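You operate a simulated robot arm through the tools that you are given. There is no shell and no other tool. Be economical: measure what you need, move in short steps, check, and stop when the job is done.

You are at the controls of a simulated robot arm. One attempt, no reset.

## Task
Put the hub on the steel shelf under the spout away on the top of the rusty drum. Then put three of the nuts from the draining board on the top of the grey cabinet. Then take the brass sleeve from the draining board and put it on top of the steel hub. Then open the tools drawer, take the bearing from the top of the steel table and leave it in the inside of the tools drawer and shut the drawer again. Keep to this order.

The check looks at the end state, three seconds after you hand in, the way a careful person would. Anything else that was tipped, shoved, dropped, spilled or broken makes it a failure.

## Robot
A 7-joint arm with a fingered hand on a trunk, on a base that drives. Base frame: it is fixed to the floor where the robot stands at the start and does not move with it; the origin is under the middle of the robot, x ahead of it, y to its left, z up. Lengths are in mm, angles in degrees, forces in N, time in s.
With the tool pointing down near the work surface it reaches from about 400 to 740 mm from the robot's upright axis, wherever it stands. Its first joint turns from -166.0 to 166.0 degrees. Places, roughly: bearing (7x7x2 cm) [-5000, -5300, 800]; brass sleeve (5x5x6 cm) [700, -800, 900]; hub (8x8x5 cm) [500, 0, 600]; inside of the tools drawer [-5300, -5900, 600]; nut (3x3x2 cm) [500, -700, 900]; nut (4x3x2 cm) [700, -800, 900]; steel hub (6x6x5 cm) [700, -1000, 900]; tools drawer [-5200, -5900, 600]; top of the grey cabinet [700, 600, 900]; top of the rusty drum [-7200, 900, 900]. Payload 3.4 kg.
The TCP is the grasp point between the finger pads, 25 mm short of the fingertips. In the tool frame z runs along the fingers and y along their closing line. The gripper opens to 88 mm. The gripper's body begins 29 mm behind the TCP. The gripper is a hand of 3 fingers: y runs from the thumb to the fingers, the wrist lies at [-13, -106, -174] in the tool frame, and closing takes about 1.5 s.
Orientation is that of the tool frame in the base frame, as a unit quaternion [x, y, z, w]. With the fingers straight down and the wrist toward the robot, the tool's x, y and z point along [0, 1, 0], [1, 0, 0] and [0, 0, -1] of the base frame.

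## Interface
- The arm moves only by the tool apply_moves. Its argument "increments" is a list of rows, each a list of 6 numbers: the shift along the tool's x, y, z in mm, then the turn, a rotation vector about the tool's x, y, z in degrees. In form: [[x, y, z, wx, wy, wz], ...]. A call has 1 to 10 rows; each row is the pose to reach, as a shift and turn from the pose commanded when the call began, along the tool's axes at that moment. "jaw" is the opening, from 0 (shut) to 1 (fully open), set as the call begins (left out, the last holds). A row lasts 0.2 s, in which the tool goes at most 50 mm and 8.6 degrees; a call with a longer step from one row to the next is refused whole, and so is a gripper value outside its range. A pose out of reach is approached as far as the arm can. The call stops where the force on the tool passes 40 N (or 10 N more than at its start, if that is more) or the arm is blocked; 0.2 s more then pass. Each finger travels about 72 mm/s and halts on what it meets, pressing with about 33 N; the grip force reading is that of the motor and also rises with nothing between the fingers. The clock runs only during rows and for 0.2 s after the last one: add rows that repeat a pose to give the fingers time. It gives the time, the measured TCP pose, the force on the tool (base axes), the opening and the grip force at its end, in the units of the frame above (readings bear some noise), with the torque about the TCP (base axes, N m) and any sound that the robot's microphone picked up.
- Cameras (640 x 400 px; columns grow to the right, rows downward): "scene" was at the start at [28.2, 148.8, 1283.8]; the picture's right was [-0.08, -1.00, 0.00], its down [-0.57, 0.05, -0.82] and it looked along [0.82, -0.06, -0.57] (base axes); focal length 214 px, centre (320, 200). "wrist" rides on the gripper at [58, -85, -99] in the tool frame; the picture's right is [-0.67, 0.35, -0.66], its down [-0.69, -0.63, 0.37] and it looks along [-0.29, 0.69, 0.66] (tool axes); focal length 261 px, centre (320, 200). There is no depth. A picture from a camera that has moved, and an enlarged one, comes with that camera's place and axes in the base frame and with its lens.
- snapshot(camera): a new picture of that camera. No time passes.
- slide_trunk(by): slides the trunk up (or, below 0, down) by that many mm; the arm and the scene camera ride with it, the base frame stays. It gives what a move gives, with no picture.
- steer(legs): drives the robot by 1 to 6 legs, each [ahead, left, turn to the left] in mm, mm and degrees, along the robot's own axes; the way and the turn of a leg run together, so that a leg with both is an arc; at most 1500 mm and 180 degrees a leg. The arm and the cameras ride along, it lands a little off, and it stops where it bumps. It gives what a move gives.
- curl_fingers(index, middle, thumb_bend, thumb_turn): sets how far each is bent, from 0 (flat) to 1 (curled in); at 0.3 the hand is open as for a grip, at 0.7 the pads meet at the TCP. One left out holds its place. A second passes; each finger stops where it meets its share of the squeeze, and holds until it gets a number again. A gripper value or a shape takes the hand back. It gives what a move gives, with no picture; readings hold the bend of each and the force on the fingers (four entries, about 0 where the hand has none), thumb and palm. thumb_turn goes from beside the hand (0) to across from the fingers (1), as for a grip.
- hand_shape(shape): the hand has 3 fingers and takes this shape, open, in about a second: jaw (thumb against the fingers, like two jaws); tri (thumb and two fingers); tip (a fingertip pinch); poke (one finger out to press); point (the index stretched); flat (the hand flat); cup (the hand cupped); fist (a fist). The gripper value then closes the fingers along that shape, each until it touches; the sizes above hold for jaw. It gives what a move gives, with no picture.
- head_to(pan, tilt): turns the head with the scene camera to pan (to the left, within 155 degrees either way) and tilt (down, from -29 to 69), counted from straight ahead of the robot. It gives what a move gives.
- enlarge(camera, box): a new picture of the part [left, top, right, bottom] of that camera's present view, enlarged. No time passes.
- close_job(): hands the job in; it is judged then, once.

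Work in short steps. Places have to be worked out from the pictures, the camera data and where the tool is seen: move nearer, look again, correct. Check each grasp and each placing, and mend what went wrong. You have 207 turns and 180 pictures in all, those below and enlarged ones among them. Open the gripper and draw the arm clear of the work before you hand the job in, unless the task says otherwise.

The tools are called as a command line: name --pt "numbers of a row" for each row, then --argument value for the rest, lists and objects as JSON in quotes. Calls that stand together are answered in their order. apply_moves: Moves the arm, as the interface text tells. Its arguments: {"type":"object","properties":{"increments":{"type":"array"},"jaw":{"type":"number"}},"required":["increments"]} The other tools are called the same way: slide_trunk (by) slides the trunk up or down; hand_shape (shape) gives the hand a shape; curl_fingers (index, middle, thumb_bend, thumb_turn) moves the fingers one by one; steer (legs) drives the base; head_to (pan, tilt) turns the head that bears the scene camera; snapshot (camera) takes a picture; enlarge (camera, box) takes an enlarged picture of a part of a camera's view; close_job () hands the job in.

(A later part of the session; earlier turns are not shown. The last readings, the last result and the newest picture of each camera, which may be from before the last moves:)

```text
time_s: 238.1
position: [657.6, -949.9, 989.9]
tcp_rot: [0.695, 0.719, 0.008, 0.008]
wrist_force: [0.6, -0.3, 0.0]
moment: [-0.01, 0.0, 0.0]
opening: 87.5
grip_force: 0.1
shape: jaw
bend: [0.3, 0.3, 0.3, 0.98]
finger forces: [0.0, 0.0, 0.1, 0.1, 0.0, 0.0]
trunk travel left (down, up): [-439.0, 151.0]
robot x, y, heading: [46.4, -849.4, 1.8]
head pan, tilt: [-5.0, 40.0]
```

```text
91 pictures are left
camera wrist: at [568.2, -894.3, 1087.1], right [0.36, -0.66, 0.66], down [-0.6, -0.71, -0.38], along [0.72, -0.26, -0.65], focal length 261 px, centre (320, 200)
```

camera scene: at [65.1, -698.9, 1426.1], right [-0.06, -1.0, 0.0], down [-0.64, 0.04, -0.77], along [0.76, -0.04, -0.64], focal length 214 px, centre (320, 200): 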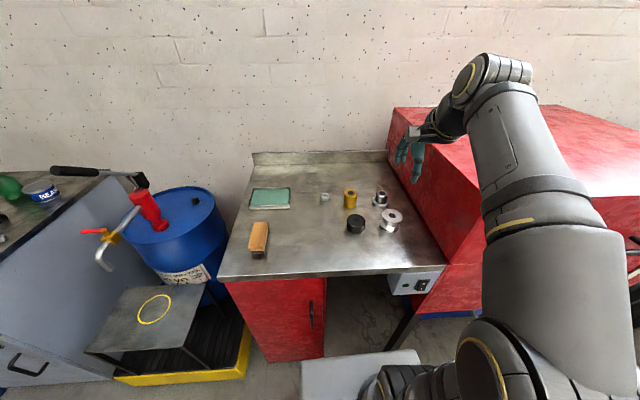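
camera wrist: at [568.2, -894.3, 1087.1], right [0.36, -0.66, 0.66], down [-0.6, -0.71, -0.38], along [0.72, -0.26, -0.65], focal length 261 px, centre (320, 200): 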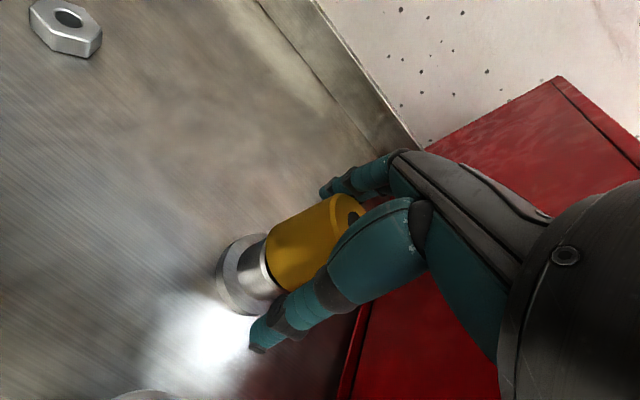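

The sleeve stays on the hub. Rising straight up and retracting, then a check from both cameras.

apply_moves --pt "0 0 -30 0 0 0" --pt "0 0 -70 0 0 0" --pt "0 0 -110 0 0 0" --pt "0 -35 -140 0 0 0" --pt "0 -80 -150 0 0 0" --pt "0 -125 -155 0 0 0" --pt "0 -170 -160 0 0 0" --pt "0 -200 -160 0 0 0" --pt "0 -200 -160 0 0 0"

snapshot --camera "wrist"

enlarge --camera "scene" --box '[300, 120, 460, 250]'

```text
time_s: 240.1
position: [454.5, -958.3, 1145.9]
tcp_rot: [0.695, 0.719, 0.007, 0.008]
wrist_force: [-0.2, 0.4, -0.4]
moment: [0.02, 0.0, -0.01]
opening: 87.6
grip_force: 0.1
shape: jaw
bend: [0.3, 0.3, 0.3, 0.98]
finger forces: [0.1, 0.0, 0.1, 0.0, 0.0, 0.0]
trunk travel left (down, up): [-439.0, 151.0]
robot x, y, heading: [44.6, -847.8, 1.8]
head pan, tilt: [-5.0, 40.0]
```

```text
90 pictures are left
camera wrist: at [366.7, -901.8, 1243.1], right [0.36, -0.66, 0.66], down [-0.6, -0.71, -0.38], along [0.72, -0.26, -0.65], focal length 261 px, centre (320, 200)
```

wrist: 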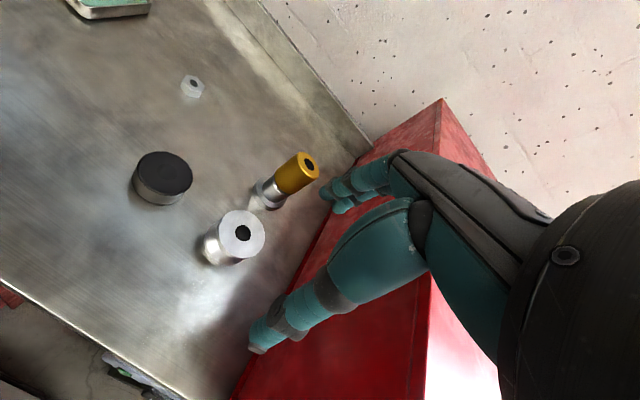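

```text
3.08 times, centred on (380, 185) of scene
camera zoom: at [64.6, -698.9, 1426.1], right [-0.06, -1.0, 0.0], down [-0.64, 0.04, -0.77], along [0.76, -0.04, -0.64], focal length 660 px, centre (135, 246)
```

zoom: 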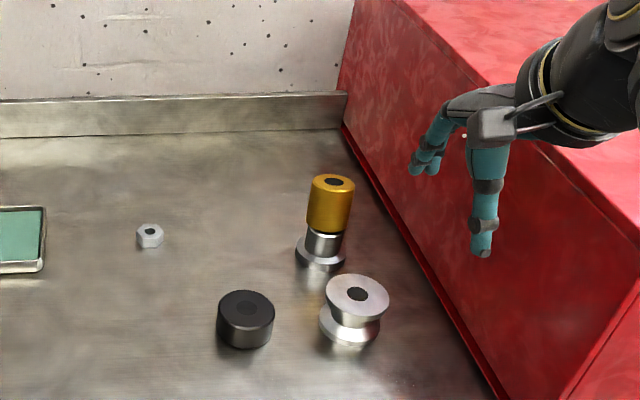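

The sleeve stands on the steel hub. Now I'll back off and survey the way to the drawer area around (-5200,-5900).

steer --legs '[[-300, 0, -1.8]]'

head_to --pan -100 --tilt 15

snapshot --camera "scene"

head_to --pan -150 --tilt 15

snapshot --camera "scene"

```text
time_s: 242.1
position: [157.9, -975.1, 1145.0]
tcp_rot: [0.707, 0.707, 0.007, 0.007]
wrist_force: [0.5, -0.3, -0.4]
moment: [-0.03, 0.02, -0.03]
opening: 87.9
grip_force: 0.1
shape: jaw
bend: [0.3, 0.3, 0.3, 0.98]
finger forces: [0.1, 0.0, 0.0, 0.0, 0.0, 0.0]
trunk travel left (down, up): [-439.0, 151.0]
robot x, y, heading: [-256.5, -853.3, -0.1]
head pan, tilt: [-5.0, 40.0]
```

```text
time_s: 243.8
position: [156.5, -975.6, 1145.0]
tcp_rot: [0.707, 0.707, 0.007, 0.008]
wrist_force: [0.1, 0.1, -0.3]
moment: [0.01, 0.0, 0.02]
opening: 87.7
grip_force: 0.1
shape: jaw
bend: [0.3, 0.3, 0.3, 0.98]
finger forces: [0.0, 0.0, 0.1, 0.1, 0.0, 0.0]
trunk travel left (down, up): [-439.0, 151.0]
robot x, y, heading: [-249.7, -850.6, -0.2]
head pan, tilt: [-100.0, 15.0]
```

```text
88 pictures are left
camera scene: at [-326.3, -788.5, 1465.6], right [-0.98, 0.17, 0.0], down [0.05, 0.26, -0.97], along [-0.17, -0.95, -0.26], focal length 214 px, centre (320, 200)
```

scene: 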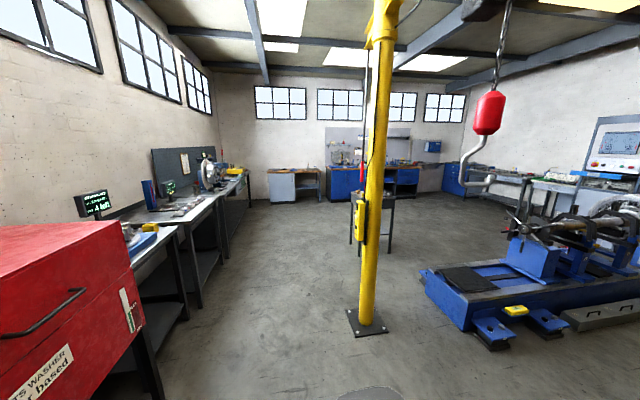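

```text
time_s: 245.0
position: [157.9, -974.9, 1145.2]
tcp_rot: [0.707, 0.707, 0.007, 0.007]
wrist_force: [0.1, 0.1, 0.0]
moment: [0.02, 0.03, -0.02]
opening: 87.9
grip_force: 0.0
shape: jaw
bend: [0.3, 0.3, 0.3, 0.98]
finger forces: [0.1, 0.0, 0.0, 0.1, 0.0, 0.0]
trunk travel left (down, up): [-439.0, 151.0]
robot x, y, heading: [-251.3, -847.4, -0.0]
head pan, tilt: [-150.0, 15.0]
```

```text
87 pictures are left
camera scene: at [-391.0, -743.2, 1465.6], right [-0.5, 0.87, 0.0], down [0.22, 0.13, -0.97], along [-0.84, -0.48, -0.26], focal length 214 px, centre (320, 200)
```

scene: 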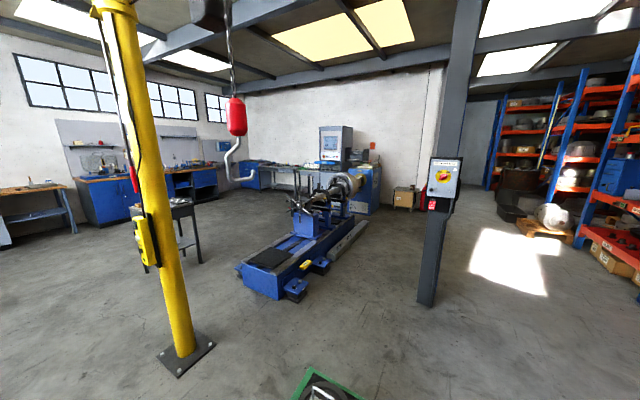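

The clear route is between the crane post (x≈-948, y≈-2150) and the left-hand benches (x>450), straight along -y. I'll turn right and drive down that aisle.

steer --legs '[[0, 0, -90], [1450, 60, 0], [1450, 0, 0], [600, 0, 0]]'

head_to --pan -50 --tilt 15

snapshot --camera "scene"

```text
time_s: 265.8
position: [-319.8, -4738.3, 1145.6]
tcp_rot: [1.0, 0.0, -0.001, 0.011]
wrist_force: [0.6, -0.9, -0.1]
moment: [0.02, 0.04, 0.01]
opening: 87.6
grip_force: 0.0
shape: jaw
bend: [0.3, 0.3, 0.3, 0.98]
finger forces: [0.1, 0.0, 0.0, 0.0, 0.0, 0.0]
trunk travel left (down, up): [-439.0, 151.0]
robot x, y, heading: [-194.0, -4326.9, -90.2]
head pan, tilt: [-150.0, 15.0]
```

```text
time_s: 267.6
position: [-319.8, -4739.2, 1145.8]
tcp_rot: [1.0, 0.0, 0.0, 0.01]
wrist_force: [-0.4, -0.4, -0.1]
moment: [-0.01, 0.02, 0.02]
opening: 87.8
grip_force: 0.0
shape: jaw
bend: [0.3, 0.3, 0.3, 0.98]
finger forces: [0.0, 0.1, 0.1, 0.0, 0.0, 0.0]
trunk travel left (down, up): [-439.0, 151.0]
robot x, y, heading: [-193.7, -4329.0, -89.9]
head pan, tilt: [-50.0, 15.0]
```

```text
86 pictures are left
camera scene: at [-110.0, -4333.4, 1465.7], right [-0.64, 0.77, 0.0], down [0.2, 0.17, -0.97], along [-0.74, -0.62, -0.26], focal length 214 px, centre (320, 200)
```

scene: 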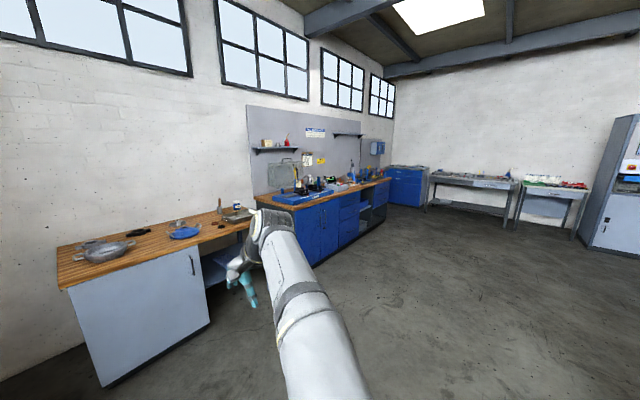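

The blue drawer cabinet stands in the far corner with the steel table beside it, both against the -x wall. I'll turn to face -x and drive diagonally toward them.

steer --legs '[[0, 0, -90], [1300, 340, 0], [1300, 340, 0], [1200, 340, 0]]'

head_to --pan 10 --tilt 25

snapshot --camera "scene"

```text
time_s: 290.3
position: [-4389.6, -5236.8, 1144.7]
tcp_rot: [-0.702, 0.712, 0.009, -0.006]
wrist_force: [-0.4, 0.7, 0.3]
moment: [-0.02, -0.01, 0.03]
opening: 87.7
grip_force: 0.0
shape: jaw
bend: [0.3, 0.3, 0.3, 0.98]
finger forces: [0.0, 0.0, 0.1, 0.1, 0.0, 0.0]
trunk travel left (down, up): [-439.0, 151.0]
robot x, y, heading: [-3984.9, -5365.5, 179.0]
head pan, tilt: [-50.0, 15.0]
```

```text
time_s: 291.6
position: [-4390.4, -5236.8, 1145.9]
tcp_rot: [-0.701, 0.713, 0.008, -0.007]
wrist_force: [1.1, -0.6, 0.4]
moment: [0.01, 0.03, -0.01]
opening: 87.7
grip_force: 0.1
shape: jaw
bend: [0.3, 0.3, 0.3, 0.98]
finger forces: [0.0, 0.0, 0.0, 0.0, 0.1, 0.0]
trunk travel left (down, up): [-439.0, 151.0]
robot x, y, heading: [-3980.3, -5365.9, 179.2]
head pan, tilt: [10.0, 25.0]
```

```text
85 pictures are left
camera scene: at [-4016.8, -5540.5, 1449.4], right [-0.16, 0.99, 0.0], down [0.42, 0.07, -0.91], along [-0.9, -0.14, -0.42], focal length 214 px, centre (320, 200)
```

scene: 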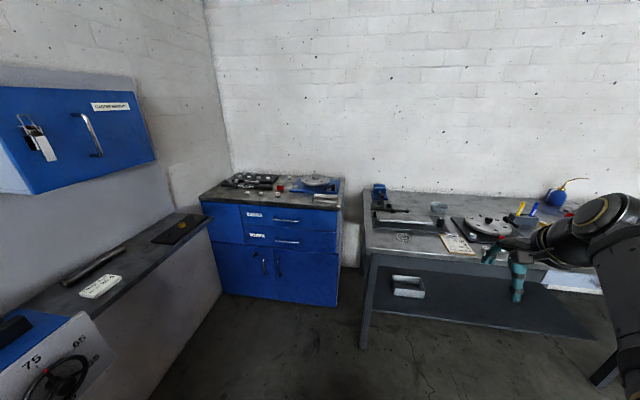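

I'll enlarge the drawer labels and the tabletop.

enlarge --camera "scene" --box '[195, 165, 355, 265]'

enlarge --camera "scene" --box '[355, 175, 515, 275]'

```text
4.00 times, centred on (275, 215) of scene
camera zoom: at [-4016.8, -5540.5, 1449.4], right [-0.16, 0.99, 0.0], down [0.42, 0.07, -0.91], along [-0.9, -0.14, -0.42], focal length 858 px, centre (500, 140)
```

zoom: 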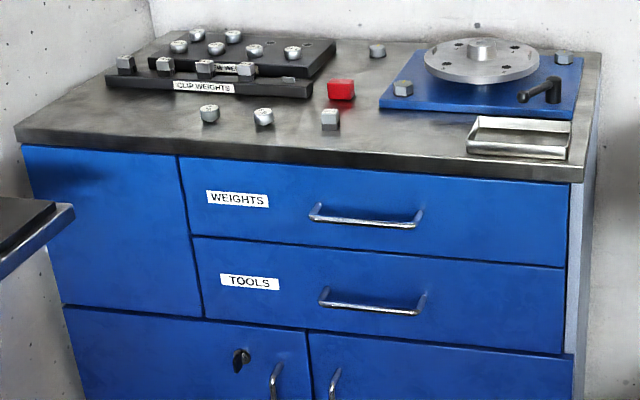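

```text
4.00 times, centred on (435, 225) of scene
camera zoom: at [-4016.8, -5540.5, 1449.4], right [-0.16, 0.99, 0.0], down [0.42, 0.07, -0.91], along [-0.9, -0.14, -0.42], focal length 858 px, centre (-140, 100)
```

zoom: 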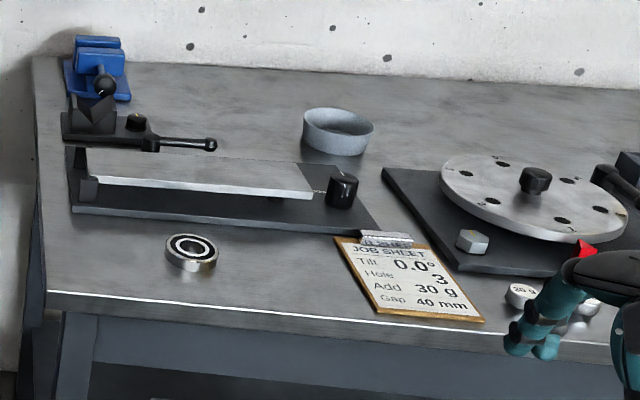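

The TOOLS drawer is the lower one, with a horizontal bar handle near (-5160,-5934,600). The bearing is at about (-5012,-5256) on the table. I'll drive in front of the drawer, lower the trunk, and turn the hand to point forward.

steer --legs '[[0, 430, 1], [300, 0, 0]]'

slide_trunk --by -370

snapshot --camera "scene"

```text
time_s: 293.8
position: [-4416.1, -5564.1, 1146.6]
tcp_rot: [0.76, -0.65, -0.008, 0.007]
wrist_force: [0.2, 0.4, -0.5]
moment: [-0.01, 0.03, -0.01]
opening: 88.0
grip_force: 0.0
shape: jaw
bend: [0.3, 0.3, 0.3, 0.98]
finger forces: [0.0, 0.0, 0.1, 0.1, 0.0, 0.0]
trunk travel left (down, up): [-439.0, 151.0]
robot x, y, heading: [-3994.7, -5622.6, -171.3]
head pan, tilt: [10.0, 25.0]
stopped in leg 1: the robot was blocked; the commanded pose is now the measured one
```

```text
time_s: 297.3
position: [-4417.0, -5564.0, 776.4]
tcp_rot: [0.759, -0.651, -0.008, 0.006]
wrist_force: [1.1, 0.4, 0.5]
moment: [-0.02, 0.02, 0.01]
opening: 88.1
grip_force: 0.0
shape: jaw
bend: [0.3, 0.3, 0.3, 0.98]
finger forces: [0.1, 0.1, 0.0, 0.0, 0.1, 0.0]
trunk travel left (down, up): [-69.0, 521.0]
robot x, y, heading: [-3994.1, -5621.0, -171.1]
head pan, tilt: [10.0, 25.0]
```

```text
82 pictures are left
camera scene: at [-3998.0, -5801.1, 1079.4], right [-0.32, 0.95, 0.0], down [0.4, 0.14, -0.91], along [-0.86, -0.29, -0.42], focal length 214 px, centre (320, 200)
```

scene: 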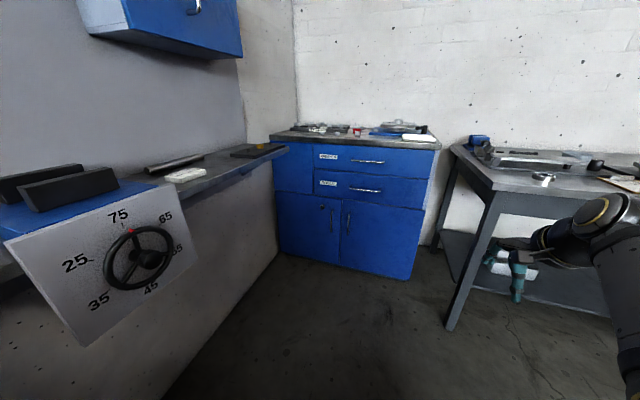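

The base bumped into something on its left. I'll look that way before moving further.

head_to --pan 80 --tilt 45

snapshot --camera "scene"

```text
time_s: 298.8
position: [-4415.8, -5564.1, 775.7]
tcp_rot: [0.76, -0.65, -0.008, 0.007]
wrist_force: [0.0, 0.1, 0.2]
moment: [0.02, -0.02, 0.0]
opening: 87.8
grip_force: 0.0
shape: jaw
bend: [0.3, 0.3, 0.3, 0.98]
finger forces: [0.0, 0.0, 0.1, 0.0, 0.1, 0.0]
trunk travel left (down, up): [-69.0, 521.0]
robot x, y, heading: [-3993.6, -5626.7, -171.1]
head pan, tilt: [80.0, 45.0]
```

```text
81 pictures are left
camera scene: at [-3912.6, -5852.6, 1048.9], right [-1.0, 0.02, 0.0], down [0.01, 0.71, -0.71], along [-0.01, -0.71, -0.71], focal length 214 px, centre (320, 200)
```

scene: 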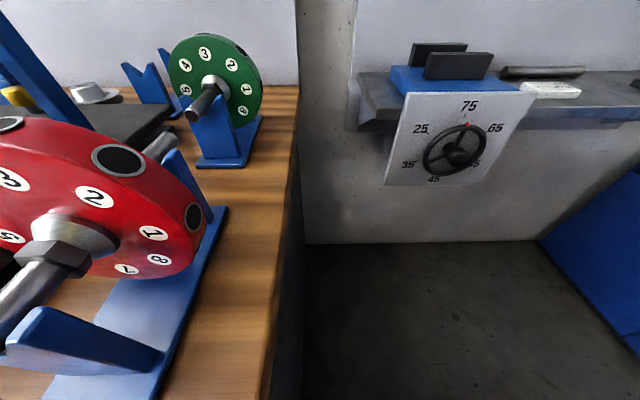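

I nudged the front corner of a wooden bench; its items stand undisturbed. I'll pull away to the right, straighten the heading, pass its end, then move left in front of the drawer.

steer --legs '[[0, -120, 0], [0, 0, -8.9], [370, 0, 0], [0, 260, 0]]'

head_to --pan 10 --tilt 30

snapshot --camera "scene"

```text
time_s: 304.1
position: [-4790.5, -5627.9, 776.1]
tcp_rot: [-0.702, 0.712, 0.008, -0.006]
wrist_force: [0.9, -0.8, 0.3]
moment: [0.0, -0.01, 0.0]
opening: 87.8
grip_force: 0.0
shape: jaw
bend: [0.3, 0.3, 0.3, 0.98]
finger forces: [0.0, 0.1, 0.0, 0.0, 0.0, 0.0]
trunk travel left (down, up): [-69.0, 521.0]
robot x, y, heading: [-4383.7, -5754.8, 179.3]
head pan, tilt: [80.0, 45.0]
```

```text
time_s: 305.5
position: [-4791.2, -5628.1, 775.5]
tcp_rot: [-0.702, 0.712, 0.009, -0.006]
wrist_force: [-0.3, 0.1, -0.5]
moment: [-0.05, 0.0, -0.02]
opening: 88.0
grip_force: 0.0
shape: jaw
bend: [0.3, 0.3, 0.3, 0.98]
finger forces: [0.0, 0.1, 0.1, 0.1, 0.0, 0.0]
trunk travel left (down, up): [-69.0, 521.0]
robot x, y, heading: [-4385.6, -5755.7, 179.1]
head pan, tilt: [10.0, 30.0]
```

```text
80 pictures are left
camera scene: at [-4415.7, -5931.9, 1071.4], right [-0.16, 0.99, 0.0], down [0.49, 0.08, -0.87], along [-0.85, -0.14, -0.5], focal length 214 px, centre (320, 200)
```

scene: 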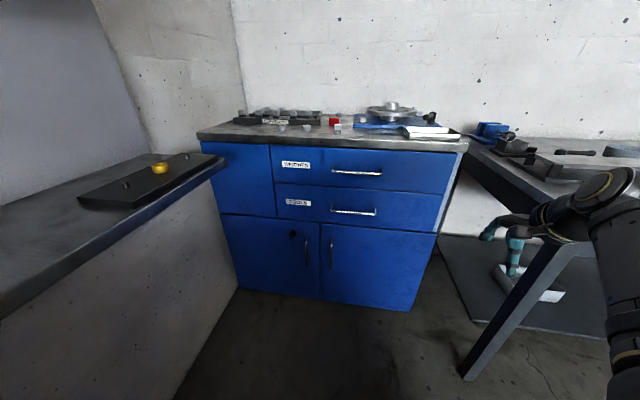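

Enlarging the drawer front to triangulate the TOOLS handle with the earlier view.

enlarge --camera "scene" --box '[260, 140, 420, 240]'

```text
4.00 times, centred on (340, 190) of scene
camera zoom: at [-4415.7, -5931.9, 1071.4], right [-0.16, 0.99, 0.0], down [0.49, 0.08, -0.87], along [-0.85, -0.14, -0.5], focal length 858 px, centre (240, 240)
```

zoom: 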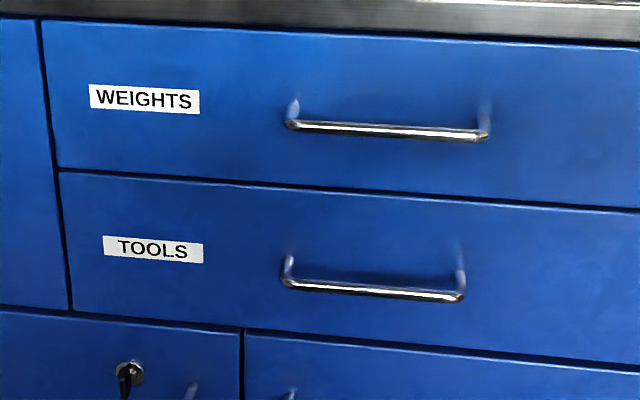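

The bar handle is at about (-5110,-5917,622), 160 mm long with a gap of roughly 35 mm. I'll shift left 90 mm and begin tilting the hand to point forward.

steer --legs '[[0, 90, 0.8]]'

apply_moves --pt "10 14 10 -8 0 0" --pt "20 28 20 -16 0 0" --pt "30 42 30 -24 0 0" --pt "40 56 40 -32 0 0" --pt "50 70 50 -40 0 0" --pt "60 80 60 -48 0 0" --pt "60 80 60 -48 0 0"

```text
time_s: 306.6
position: [-4793.9, -5722.1, 776.3]
tcp_rot: [0.708, -0.707, -0.009, 0.006]
wrist_force: [-0.3, 0.1, -1.0]
moment: [0.0, 0.01, -0.03]
opening: 87.8
grip_force: 0.0
shape: jaw
bend: [0.3, 0.3, 0.3, 0.98]
finger forces: [0.1, 0.0, 0.1, 0.0, 0.1, 0.0]
trunk travel left (down, up): [-69.0, 521.0]
robot x, y, heading: [-4389.0, -5844.0, -180.5]
head pan, tilt: [10.0, 30.0]
```

```text
time_s: 308.2
position: [-4873.6, -5782.1, 717.3]
tcp_rot: [0.644, -0.642, -0.295, 0.294]
wrist_force: [0.2, 0.2, -0.1]
moment: [0.04, -0.01, -0.01]
opening: 88.1
grip_force: 0.0
shape: jaw
bend: [0.3, 0.3, 0.3, 0.98]
finger forces: [0.1, 0.1, 0.1, 0.1, 0.0, 0.1]
trunk travel left (down, up): [-69.0, 521.0]
robot x, y, heading: [-4384.4, -5844.6, -180.0]
head pan, tilt: [10.0, 30.0]
```

Halfway tilted. Continuing to horizontal, bringing the TCP in front of the handle at (-4960,-5917,622).

apply_moves --pt "22 -3 21 -7 0 0" --pt "45 -5 42 -14 0 0" --pt "68 -8 64 -21 0 0" --pt "90 -10 85 -28 0 0" --pt "112 -13 106 -35 0 0" --pt "135 -16 127 -40.8 0 0" --pt "135 -16 127 -40.8 0 0"

snapshot --camera "wrist"

snapshot --camera "scene"

```text
time_s: 309.8
position: [-4959.0, -5918.4, 622.7]
tcp_rot: [-0.501, 0.497, 0.501, -0.5]
wrist_force: [0.0, -0.8, 0.1]
moment: [-0.02, 0.02, 0.02]
opening: 87.9
grip_force: 0.1
shape: jaw
bend: [0.3, 0.3, 0.3, 0.98]
finger forces: [0.1, 0.0, 0.1, 0.0, 0.0, 0.1]
trunk travel left (down, up): [-69.0, 521.0]
robot x, y, heading: [-4385.4, -5842.4, -180.0]
head pan, tilt: [10.0, 30.0]
```

```text
78 pictures are left
camera wrist: at [-4860.5, -5975.6, 536.8], right [0.66, 0.67, 0.35], down [-0.37, 0.69, -0.63], along [-0.66, 0.28, 0.7], focal length 261 px, centre (320, 200)
```

wrist: 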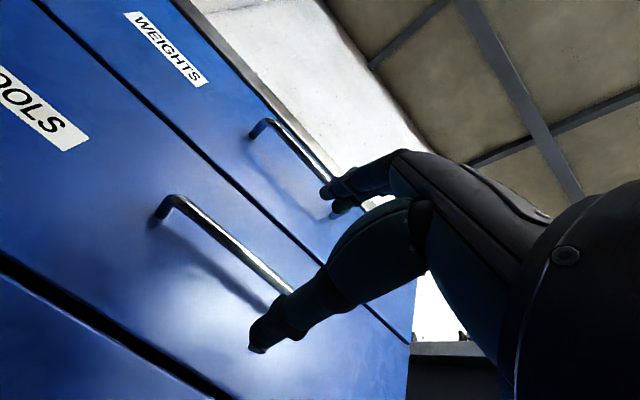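

```text
77 pictures are left
camera scene: at [-4413.9, -6020.8, 1071.4], right [-0.17, 0.98, 0.0], down [0.49, 0.09, -0.87], along [-0.85, -0.15, -0.5], focal length 214 px, centre (320, 200)
```

scene: 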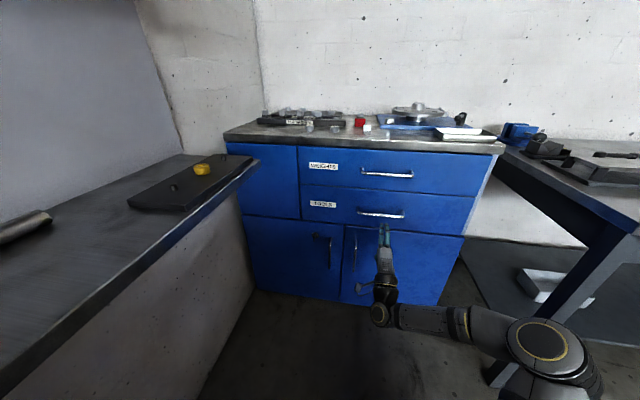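

The bar triangulates to x≈-5080, z≈637, centred on y≈-5915. I'll rise 15 mm and advance 80 mm, then check.

apply_moves --pt "0 15 10 0 0 0" --pt "0 15 40 0 0 0" --pt "0 15 70 0 0 0" --pt "0 15 85 0 0 0" --pt "0 15 85 0 0 0"

snapshot --camera "wrist"

enlarge --camera "scene" --box '[330, 180, 450, 280]'

```text
time_s: 311.0
position: [-5046.2, -5917.8, 639.4]
tcp_rot: [0.501, -0.499, -0.5, 0.5]
wrist_force: [1.0, -0.1, 0.8]
moment: [-0.03, -0.01, -0.01]
opening: 87.4
grip_force: 0.1
shape: jaw
bend: [0.3, 0.3, 0.3, 0.98]
finger forces: [0.1, 0.0, 0.0, 0.1, 0.0, 0.1]
trunk travel left (down, up): [-69.0, 521.0]
robot x, y, heading: [-4387.5, -5843.8, -179.9]
head pan, tilt: [10.0, 30.0]
```

```text
76 pictures are left
camera wrist: at [-4946.3, -5975.0, 553.1], right [0.65, 0.67, 0.35], down [-0.37, 0.69, -0.63], along [-0.66, 0.28, 0.7], focal length 261 px, centre (320, 200)
```

wrist: 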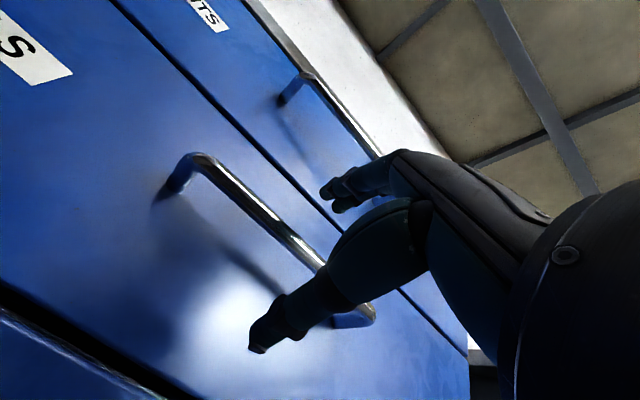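

```text
4.00 times, centred on (390, 230) of scene
camera zoom: at [-4414.0, -6020.8, 1071.4], right [-0.17, 0.98, 0.0], down [0.49, 0.09, -0.87], along [-0.85, -0.15, -0.5], focal length 858 px, centre (40, 80)
```

zoom: 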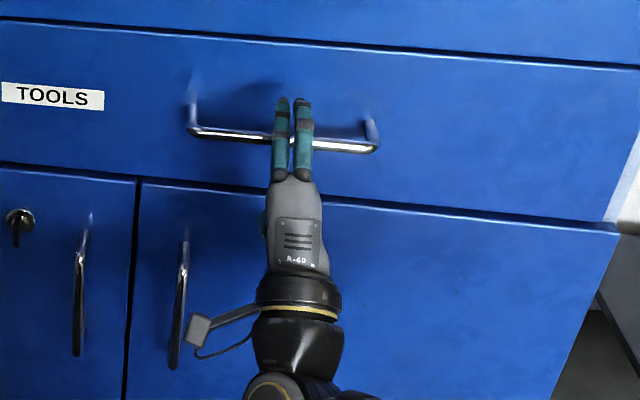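

The bar is around x≈-5080, z≈645. I'll rise 5 mm, advance 30 mm and close on the bar.

apply_moves --pt "0 5 10 0 0 0" --pt "0 5 20 0 0 0" --pt "0 5 30 0 0 0" --pt "0 5 30 0 0 0"

snapshot --camera "wrist"

enlarge --camera "scene" --box '[350, 190, 430, 250]'

```text
time_s: 312.0
position: [-5074.7, -5917.3, 644.7]
tcp_rot: [0.501, -0.499, -0.5, 0.5]
wrist_force: [0.2, 0.5, -0.6]
moment: [0.0, -0.02, 0.0]
opening: 87.7
grip_force: 0.1
shape: jaw
bend: [0.3, 0.3, 0.3, 0.98]
finger forces: [0.0, 0.1, 0.0, 0.1, 0.0, 0.0]
trunk travel left (down, up): [-69.0, 521.0]
robot x, y, heading: [-4387.9, -5844.8, -180.1]
head pan, tilt: [10.0, 30.0]
```

```text
74 pictures are left
camera wrist: at [-4975.6, -5974.7, 558.3], right [0.65, 0.67, 0.35], down [-0.37, 0.69, -0.63], along [-0.66, 0.28, 0.7], focal length 261 px, centre (320, 200)
```

wrist: 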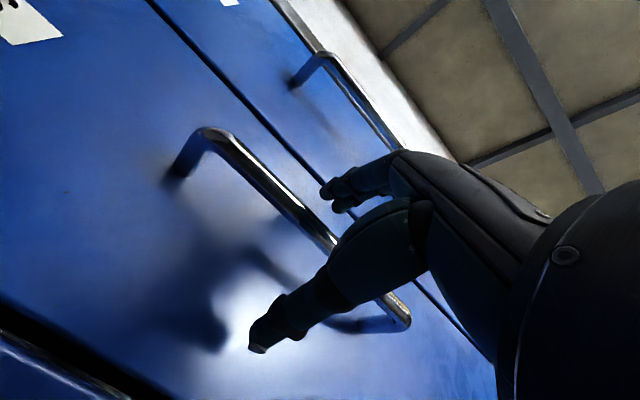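

```text
6.67 times, centred on (390, 220) of scene
camera zoom: at [-4414.0, -6020.8, 1071.4], right [-0.17, 0.98, 0.0], down [0.49, 0.09, -0.87], along [-0.85, -0.15, -0.5], focal length 1430 px, centre (-147, 67)
```

zoom: 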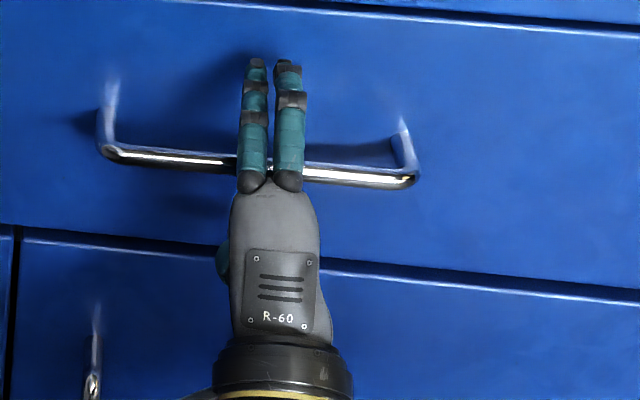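

The bar passes right at the grasp point. Closing on it.

apply_moves --pt "0 0 0 0 0 0" --pt "0 0 0 0 0 0" --pt "0 0 0 0 0 0" --pt "0 0 0 0 0 0" --pt "0 0 0 0 0 0" --pt "0 0 0 0 0 0" --pt "0 0 0 0 0 0" --pt "0 0 0 0 0 0" --jaw 0

snapshot --camera "wrist"

```text
time_s: 313.8
position: [-5075.1, -5917.8, 643.1]
tcp_rot: [0.502, -0.498, -0.5, 0.499]
wrist_force: [-3.6, -1.3, -4.5]
moment: [-0.06, -0.01, 0.0]
opening: 0.3
grip_force: 33.2
shape: jaw
bend: [0.7, 0.7, 0.72, 1.0]
finger forces: [7.9, 1.0, 0.0, 0.0, 6.8, 0.0]
trunk travel left (down, up): [-69.0, 521.0]
robot x, y, heading: [-4384.8, -5842.5, -180.0]
head pan, tilt: [10.0, 30.0]
```

```text
72 pictures are left
camera wrist: at [-4975.8, -5974.8, 557.5], right [0.65, 0.67, 0.35], down [-0.37, 0.69, -0.63], along [-0.66, 0.28, 0.69], focal length 261 px, centre (320, 200)
```

wrist: 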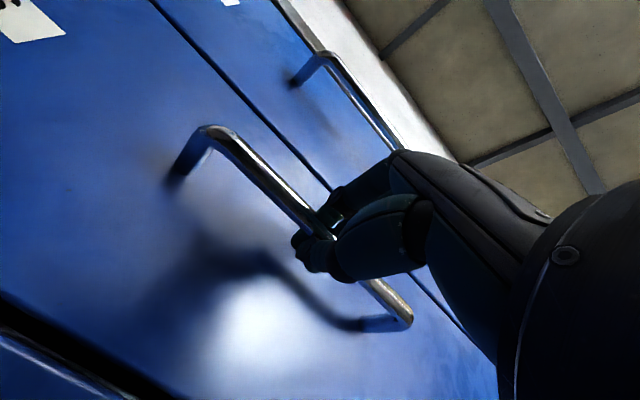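

The fingers have closed behind the bar and hooked it. I'll pull back gently with the arm to test.

apply_moves --pt "0 0 -10 0 0 0" --pt "0 0 -20 0 0 0" --pt "0 0 -30 0 0 0" --pt "0 0 -40 0 0 0" --pt "0 0 -50 0 0 0"

snapshot --camera "scene"

```text
time_s: 315.0
position: [-5025.0, -5917.8, 643.1]
tcp_rot: [0.502, -0.499, -0.5, 0.5]
wrist_force: [0.2, -1.5, -4.5]
moment: [-0.02, -0.02, 0.01]
opening: 0.0
grip_force: 33.3
shape: jaw
bend: [0.7, 0.7, 0.72, 1.0]
finger forces: [7.3, 0.7, 0.0, 0.0, 8.3, 0.1]
trunk travel left (down, up): [-69.0, 521.0]
robot x, y, heading: [-4386.6, -5843.9, -180.1]
head pan, tilt: [10.0, 30.0]
```

```text
71 pictures are left
camera scene: at [-4414.4, -6020.9, 1071.3], right [-0.17, 0.98, 0.0], down [0.49, 0.09, -0.87], along [-0.85, -0.15, -0.5], focal length 214 px, centre (320, 200)
```

scene: 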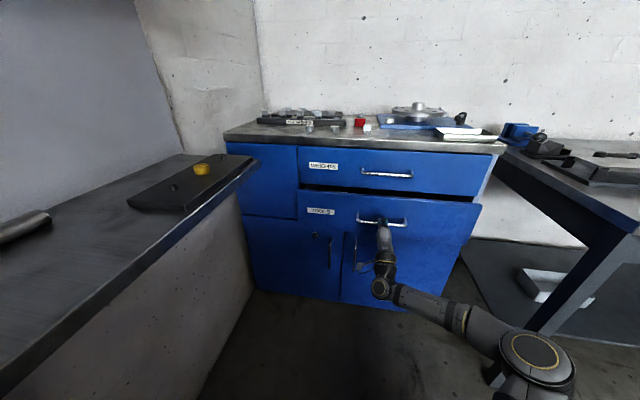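

The drawer follows. I'll pull another 190 mm with the arm.

apply_moves --pt "0 0 -20 0 0 0" --pt "0 0 -40 0 0 0" --pt "0 0 -60 0 0 0" --pt "0 0 -80 0 0 0" --pt "0 0 -100 0 0 0" --pt "0 0 -120 0 0 0" --pt "0 0 -140 0 0 0" --pt "0 0 -160 0 0 0" --pt "0 0 -180 0 0 0" --pt "0 0 -190 0 0 0"

snapshot --camera "scene"

```text
time_s: 317.2
position: [-4835.9, -5918.4, 639.6]
tcp_rot: [-0.499, 0.499, 0.502, -0.5]
wrist_force: [-0.3, 3.5, 6.3]
moment: [-0.11, 0.03, -0.01]
opening: 0.0
grip_force: 33.2
shape: jaw
bend: [0.7, 0.7, 0.72, 1.0]
finger forces: [11.7, 1.8, 0.0, 0.1, 4.7, 0.0]
trunk travel left (down, up): [-69.0, 521.0]
robot x, y, heading: [-4386.2, -5845.7, -180.0]
head pan, tilt: [10.0, 30.0]
```

```text
70 pictures are left
camera scene: at [-4413.6, -6020.5, 1071.6], right [-0.17, 0.98, 0.0], down [0.49, 0.09, -0.87], along [-0.85, -0.15, -0.5], focal length 214 px, centre (320, 200)
```

scene: 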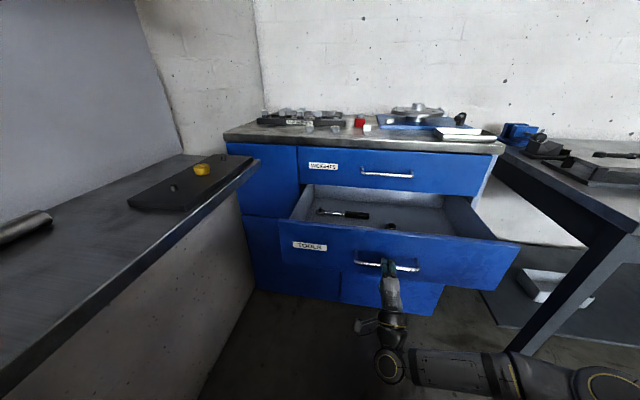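

The drawer is open about 240 mm, with a ratchet and another tool inside. Releasing the bar and backing the hand out.

apply_moves --pt "0 0 0 0 0 0" --pt "0 0 0 0 0 0" --pt "0 0 0 0 0 0" --pt "0 0 0 0 0 0" --pt "0 0 0 0 0 0" --pt "0 0 0 0 0 0" --jaw 1

steer --legs '[[-300, 0, 0]]'

snapshot --camera "scene"

```text
time_s: 318.6
position: [-4837.6, -5917.6, 640.4]
tcp_rot: [0.501, -0.499, -0.5, 0.5]
wrist_force: [0.7, -0.7, 0.2]
moment: [-0.01, 0.0, 0.01]
opening: 87.6
grip_force: 0.0
shape: jaw
bend: [0.3, 0.3, 0.3, 0.98]
finger forces: [0.0, 0.0, 0.0, 0.1, 0.0, 0.0]
trunk travel left (down, up): [-69.0, 521.0]
robot x, y, heading: [-4384.9, -5844.7, -180.3]
head pan, tilt: [10.0, 30.0]
```

```text
time_s: 320.6
position: [-4550.0, -5917.8, 640.1]
tcp_rot: [-0.5, 0.499, 0.501, -0.5]
wrist_force: [0.3, 0.1, 0.7]
moment: [0.04, 0.02, -0.03]
opening: 87.7
grip_force: 0.2
shape: jaw
bend: [0.3, 0.3, 0.3, 0.98]
finger forces: [0.1, 0.0, 0.1, 0.0, 0.0, 0.0]
trunk travel left (down, up): [-69.0, 521.0]
robot x, y, heading: [-4098.9, -5848.1, 180.1]
head pan, tilt: [10.0, 30.0]
stopped in leg 1: the robot was blocked; the commanded pose is now the measured one
```

```text
69 pictures are left
camera scene: at [-4127.3, -6021.1, 1071.5], right [-0.17, 0.98, 0.0], down [0.49, 0.09, -0.87], along [-0.85, -0.15, -0.5], focal length 214 px, centre (320, 200)
```

scene: 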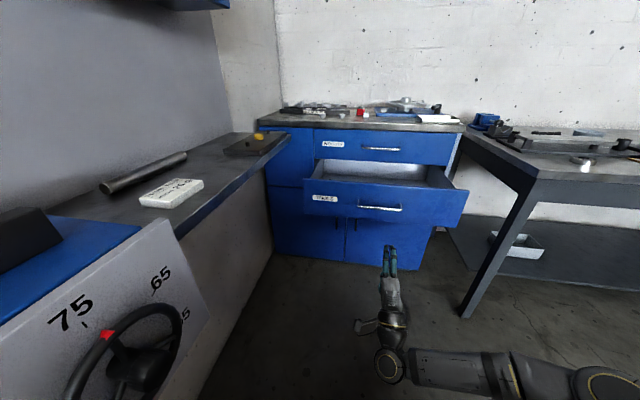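

The drawer stayed open and the hand is clear (the base just touched the wooden bench end behind). I'll move forward a bit, go right to face the steel table, raise the trunk and turn the hand back down.

steer --legs '[[60, 0, 0], [0, -540, 0]]'

slide_trunk --by 300

apply_moves --pt "0 0 0 8 0 0" --pt "0 0 0 16 0 0" --pt "0 0 0 24 0 0" --pt "0 0 0 32 0 0" --pt "0 0 0 40 0 0" --pt "0 0 0 48 0 0" --pt "0 0 0 56 0 0" --pt "0 0 0 64 0 0" --pt "0 0 0 72 0 0" --pt "0 0 0 80 0 0"

snapshot --camera "scene"

```text
time_s: 324.3
position: [-4610.3, -5391.1, 640.3]
tcp_rot: [0.502, -0.497, -0.499, 0.502]
wrist_force: [0.5, -0.1, 0.3]
moment: [-0.02, -0.01, -0.01]
opening: 87.5
grip_force: 0.1
shape: jaw
bend: [0.3, 0.3, 0.3, 0.98]
finger forces: [0.1, 0.1, 0.1, 0.0, 0.1, 0.0]
trunk travel left (down, up): [-69.0, 521.0]
robot x, y, heading: [-4160.3, -5319.4, -179.8]
head pan, tilt: [10.0, 30.0]
```

```text
time_s: 327.3
position: [-4611.2, -5390.6, 941.0]
tcp_rot: [0.502, -0.498, -0.499, 0.502]
wrist_force: [-0.4, -0.8, 0.3]
moment: [0.01, -0.01, -0.01]
opening: 87.6
grip_force: 0.0
shape: jaw
bend: [0.3, 0.3, 0.3, 0.98]
finger forces: [0.0, 0.1, 0.0, 0.0, 0.0, 0.0]
trunk travel left (down, up): [-369.0, 221.0]
robot x, y, heading: [-4160.4, -5317.6, -179.5]
head pan, tilt: [10.0, 30.0]
```

```text
time_s: 329.5
position: [-4611.3, -5389.8, 940.7]
tcp_rot: [0.709, -0.7, -0.063, 0.062]
wrist_force: [-0.2, -0.7, 0.1]
moment: [0.03, -0.01, -0.01]
opening: 87.5
grip_force: 0.0
shape: jaw
bend: [0.3, 0.3, 0.3, 0.98]
finger forces: [0.0, 0.0, 0.0, 0.1, 0.0, 0.0]
out of reach, approached as far as the arm can: row 1, 2, 3, 4, 5, 6
trunk travel left (down, up): [-369.0, 221.0]
robot x, y, heading: [-4158.9, -5315.4, -179.7]
head pan, tilt: [10.0, 30.0]
```

```text
68 pictures are left
camera scene: at [-4187.8, -5490.0, 1371.4], right [-0.18, 0.98, 0.0], down [0.49, 0.09, -0.87], along [-0.85, -0.16, -0.5], focal length 214 px, centre (320, 200)
```

scene: 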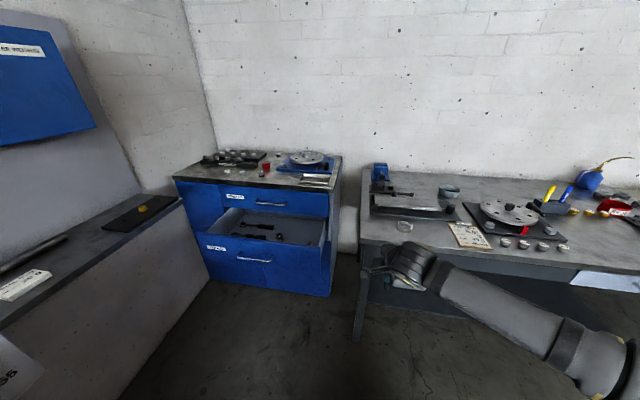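

Only 10° remain. Finishing the turn to point straight down, rising slightly, then driving up to the table.

apply_moves --pt "0 0 -20 5 0 0" --pt "0 0 -40 10.1 0 0" --pt "0 0 -40 10.1 0 0"

steer --legs '[[290, -100, 0]]'

snapshot --camera "wrist"

snapshot --camera "scene"

```text
time_s: 330.3
position: [-4603.8, -5389.5, 980.6]
tcp_rot: [0.71, -0.704, 0.0, -0.001]
wrist_force: [0.1, 0.1, -0.1]
moment: [0.03, 0.0, 0.02]
opening: 87.8
grip_force: 0.1
shape: jaw
bend: [0.3, 0.3, 0.3, 0.98]
finger forces: [0.1, 0.1, 0.0, 0.1, 0.0, 0.0]
trunk travel left (down, up): [-369.0, 221.0]
robot x, y, heading: [-4162.0, -5312.9, -179.5]
head pan, tilt: [10.0, 30.0]
```

```text
time_s: 332.3
position: [-4885.1, -5294.8, 981.5]
tcp_rot: [0.711, -0.703, -0.001, -0.001]
wrist_force: [0.3, -1.2, -0.1]
moment: [-0.01, -0.02, 0.0]
opening: 87.9
grip_force: 0.0
shape: jaw
bend: [0.3, 0.3, 0.3, 0.98]
finger forces: [0.0, 0.0, 0.0, 0.0, 0.0, 0.0]
trunk travel left (down, up): [-369.0, 221.0]
robot x, y, heading: [-4447.2, -5217.5, -179.3]
head pan, tilt: [10.0, 30.0]
```

```text
67 pictures are left
camera wrist: at [-4799.5, -5350.9, 1080.3], right [-0.36, 0.66, 0.66], down [0.62, 0.69, -0.36], along [-0.7, 0.28, -0.66], focal length 261 px, centre (320, 200)
```

wrist: 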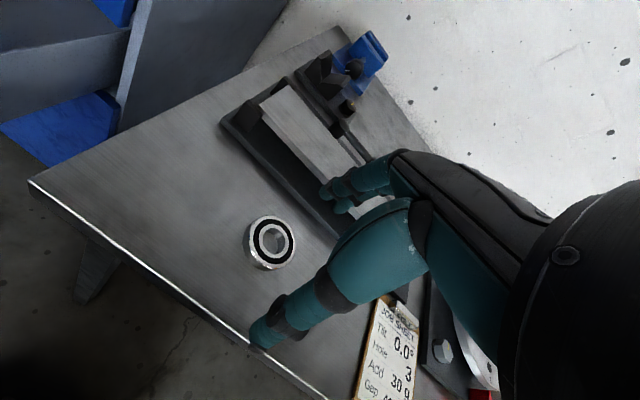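

```text
66 pictures are left
camera scene: at [-4468.0, -5392.1, 1371.4], right [-0.18, 0.98, 0.0], down [0.49, 0.09, -0.87], along [-0.85, -0.16, -0.5], focal length 214 px, centre (320, 200)
```

scene: 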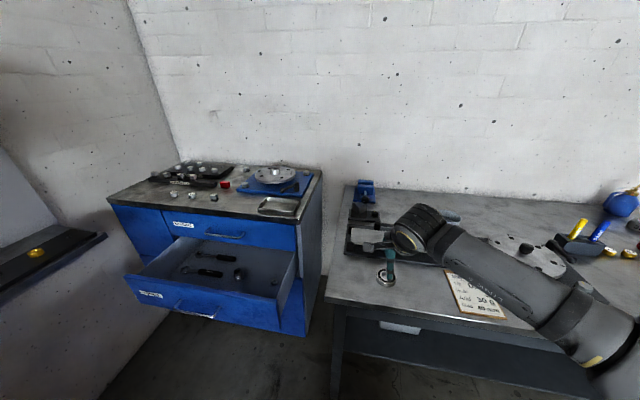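

Bearing: about (-4962,-5270), mid-height z≈820, and the sine-bar plate's edge is 45 mm beyond it. I'll move above it and look closer.

apply_moves --pt "-12 35 10 0 0 0" --pt "-26 78 20 0 0 0" --pt "-26 78 60 0 0 0" --pt "-26 78 95 0 0 0" --pt "-26 78 95 0 0 0"

snapshot --camera "wrist"

enlarge --camera "scene" --box '[340, 200, 500, 320]'

```text
time_s: 333.5
position: [-4961.4, -5271.6, 883.5]
tcp_rot: [0.712, -0.703, 0.0, -0.001]
wrist_force: [-0.4, -0.2, 0.2]
moment: [-0.01, 0.04, 0.0]
opening: 87.9
grip_force: 0.1
shape: jaw
bend: [0.3, 0.3, 0.3, 0.98]
finger forces: [0.1, 0.2, 0.1, 0.0, 0.0, 0.0]
trunk travel left (down, up): [-369.0, 221.0]
robot x, y, heading: [-4441.9, -5214.6, -179.5]
head pan, tilt: [10.0, 30.0]
```

```text
65 pictures are left
camera wrist: at [-4876.3, -5327.8, 982.9], right [-0.36, 0.66, 0.66], down [0.62, 0.69, -0.36], along [-0.7, 0.28, -0.66], focal length 261 px, centre (320, 200)
```

wrist: 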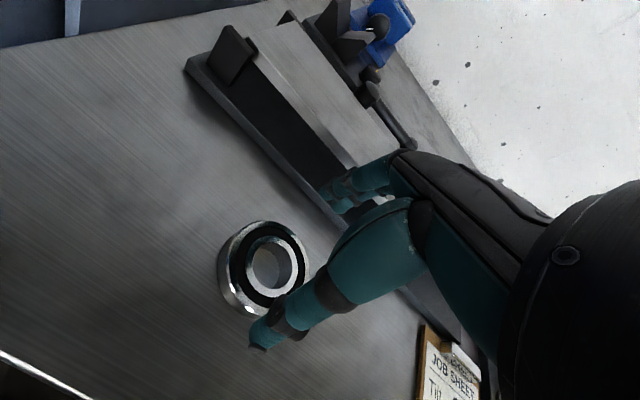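

```text
3.33 times, centred on (420, 260) of scene
camera zoom: at [-4468.1, -5392.1, 1371.4], right [-0.18, 0.98, 0.0], down [0.49, 0.09, -0.87], along [-0.85, -0.16, -0.5], focal length 715 px, centre (-13, 0)
```

zoom: 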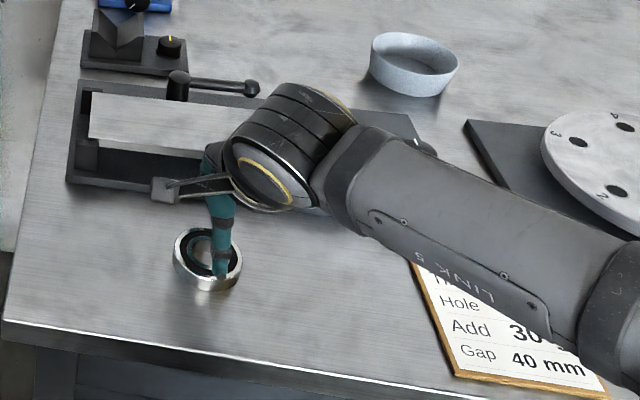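

The TCP is exactly above the bearing's centre. Descending toward z≈846 and checking.

apply_moves --pt "0 0 12 0 0 0" --pt "0 0 24 0 0 0" --pt "0 0 34 0 0 0" --pt "0 0 38 0 0 0" --pt "0 0 38 0 0 0"

snapshot --camera "wrist"

enlarge --camera "scene" --box '[370, 230, 430, 300]'

```text
time_s: 334.7
position: [-4963.8, -5269.6, 847.6]
tcp_rot: [0.712, -0.702, -0.001, 0.0]
wrist_force: [-0.2, -0.7, -0.3]
moment: [0.01, 0.02, 0.0]
opening: 87.5
grip_force: 0.1
shape: jaw
bend: [0.3, 0.3, 0.3, 0.98]
finger forces: [0.0, 0.0, 0.0, 0.0, 0.0, 0.0]
trunk travel left (down, up): [-369.0, 221.0]
robot x, y, heading: [-4439.0, -5216.4, -179.1]
head pan, tilt: [10.0, 30.0]
```

```text
63 pictures are left
camera wrist: at [-4878.2, -5326.2, 946.9], right [-0.36, 0.66, 0.66], down [0.62, 0.69, -0.36], along [-0.7, 0.28, -0.66], focal length 261 px, centre (320, 200)
```

wrist: 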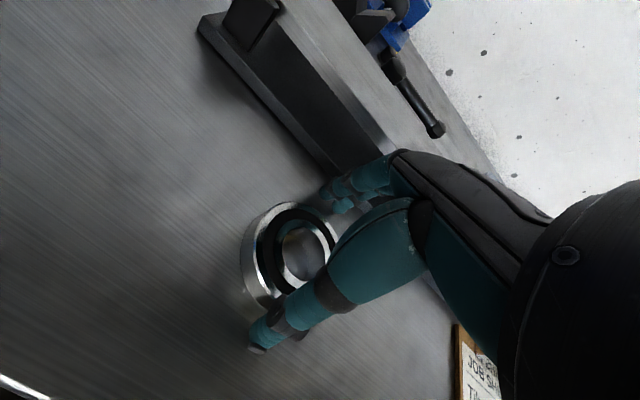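

```text
5.71 times, centred on (400, 265) of scene
camera zoom: at [-4468.1, -5392.1, 1371.4], right [-0.18, 0.98, 0.0], down [0.49, 0.09, -0.87], along [-0.85, -0.16, -0.5], focal length 1226 px, centre (-137, -171)
```

zoom: 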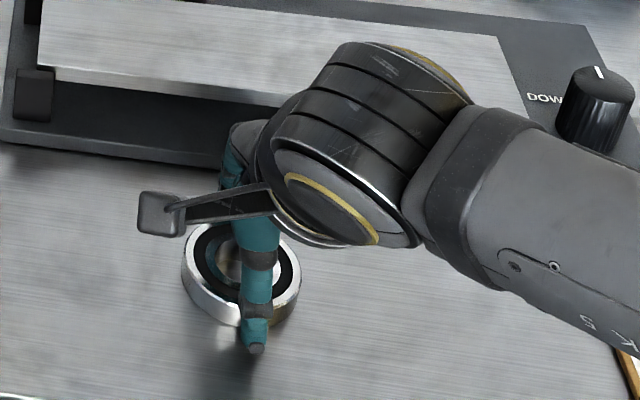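

Thumb and fingers straddle the bearing. Down a few more millimetres in small steps.

apply_moves --pt "0 0 3 0 0 0" --pt "0 0 5 0 0 0" --pt "0 0 7 0 0 0" --pt "0 0 7 0 0 0"

apply_moves --pt "0 0 0 0 0 0" --pt "0 0 0 0 0 0" --pt "0 0 0 0 0 0" --pt "0 0 0 0 0 0" --pt "0 0 0 0 0 0" --pt "0 0 0 0 0 0" --jaw 0

snapshot --camera "wrist"

```text
time_s: 335.7
position: [-4962.3, -5269.9, 844.1]
tcp_rot: [0.712, -0.703, -0.002, 0.001]
wrist_force: [1.8, 1.3, 21.6]
moment: [0.16, 1.06, -0.07]
opening: 86.1
grip_force: 0.1
shape: jaw
bend: [0.3, 0.3, 0.3, 0.98]
finger forces: [0.3, 21.2, 0.0, 0.0, 0.7, 0.0]
trunk travel left (down, up): [-369.0, 221.0]
robot x, y, heading: [-4440.8, -5213.7, -179.1]
head pan, tilt: [10.0, 30.0]
```

```text
time_s: 336.2
position: [-4964.0, -5271.2, 845.2]
tcp_rot: [0.713, -0.702, -0.003, 0.005]
wrist_force: [0.5, -0.5, 17.4]
moment: [-0.07, -0.62, -0.04]
opening: 56.3
grip_force: 33.3
shape: jaw
bend: [0.73, 0.42, 0.58, 1.0]
finger forces: [20.9, 9.4, 0.0, 0.1, 44.2, 0.0]
trunk travel left (down, up): [-369.0, 221.0]
robot x, y, heading: [-4441.6, -5216.9, -179.2]
head pan, tilt: [10.0, 30.0]
stopped in row 2: the force on the tool passed its limit at 47 N (the readings are from after the stop); the commanded pose is now the measured one
```

```text
61 pictures are left
camera wrist: at [-4877.9, -5327.7, 944.1], right [-0.35, 0.67, 0.66], down [0.62, 0.69, -0.37], along [-0.71, 0.27, -0.65], focal length 261 px, centre (320, 200)
```

wrist: 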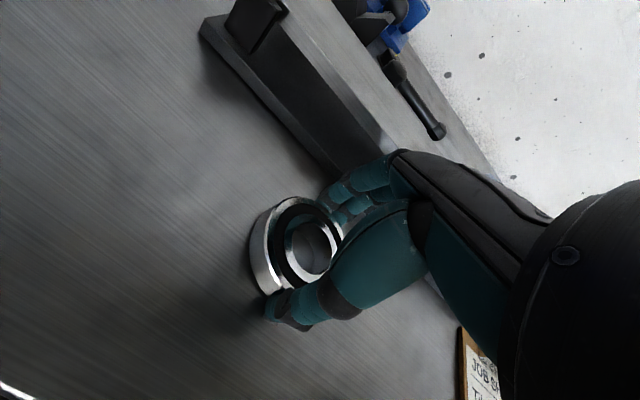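

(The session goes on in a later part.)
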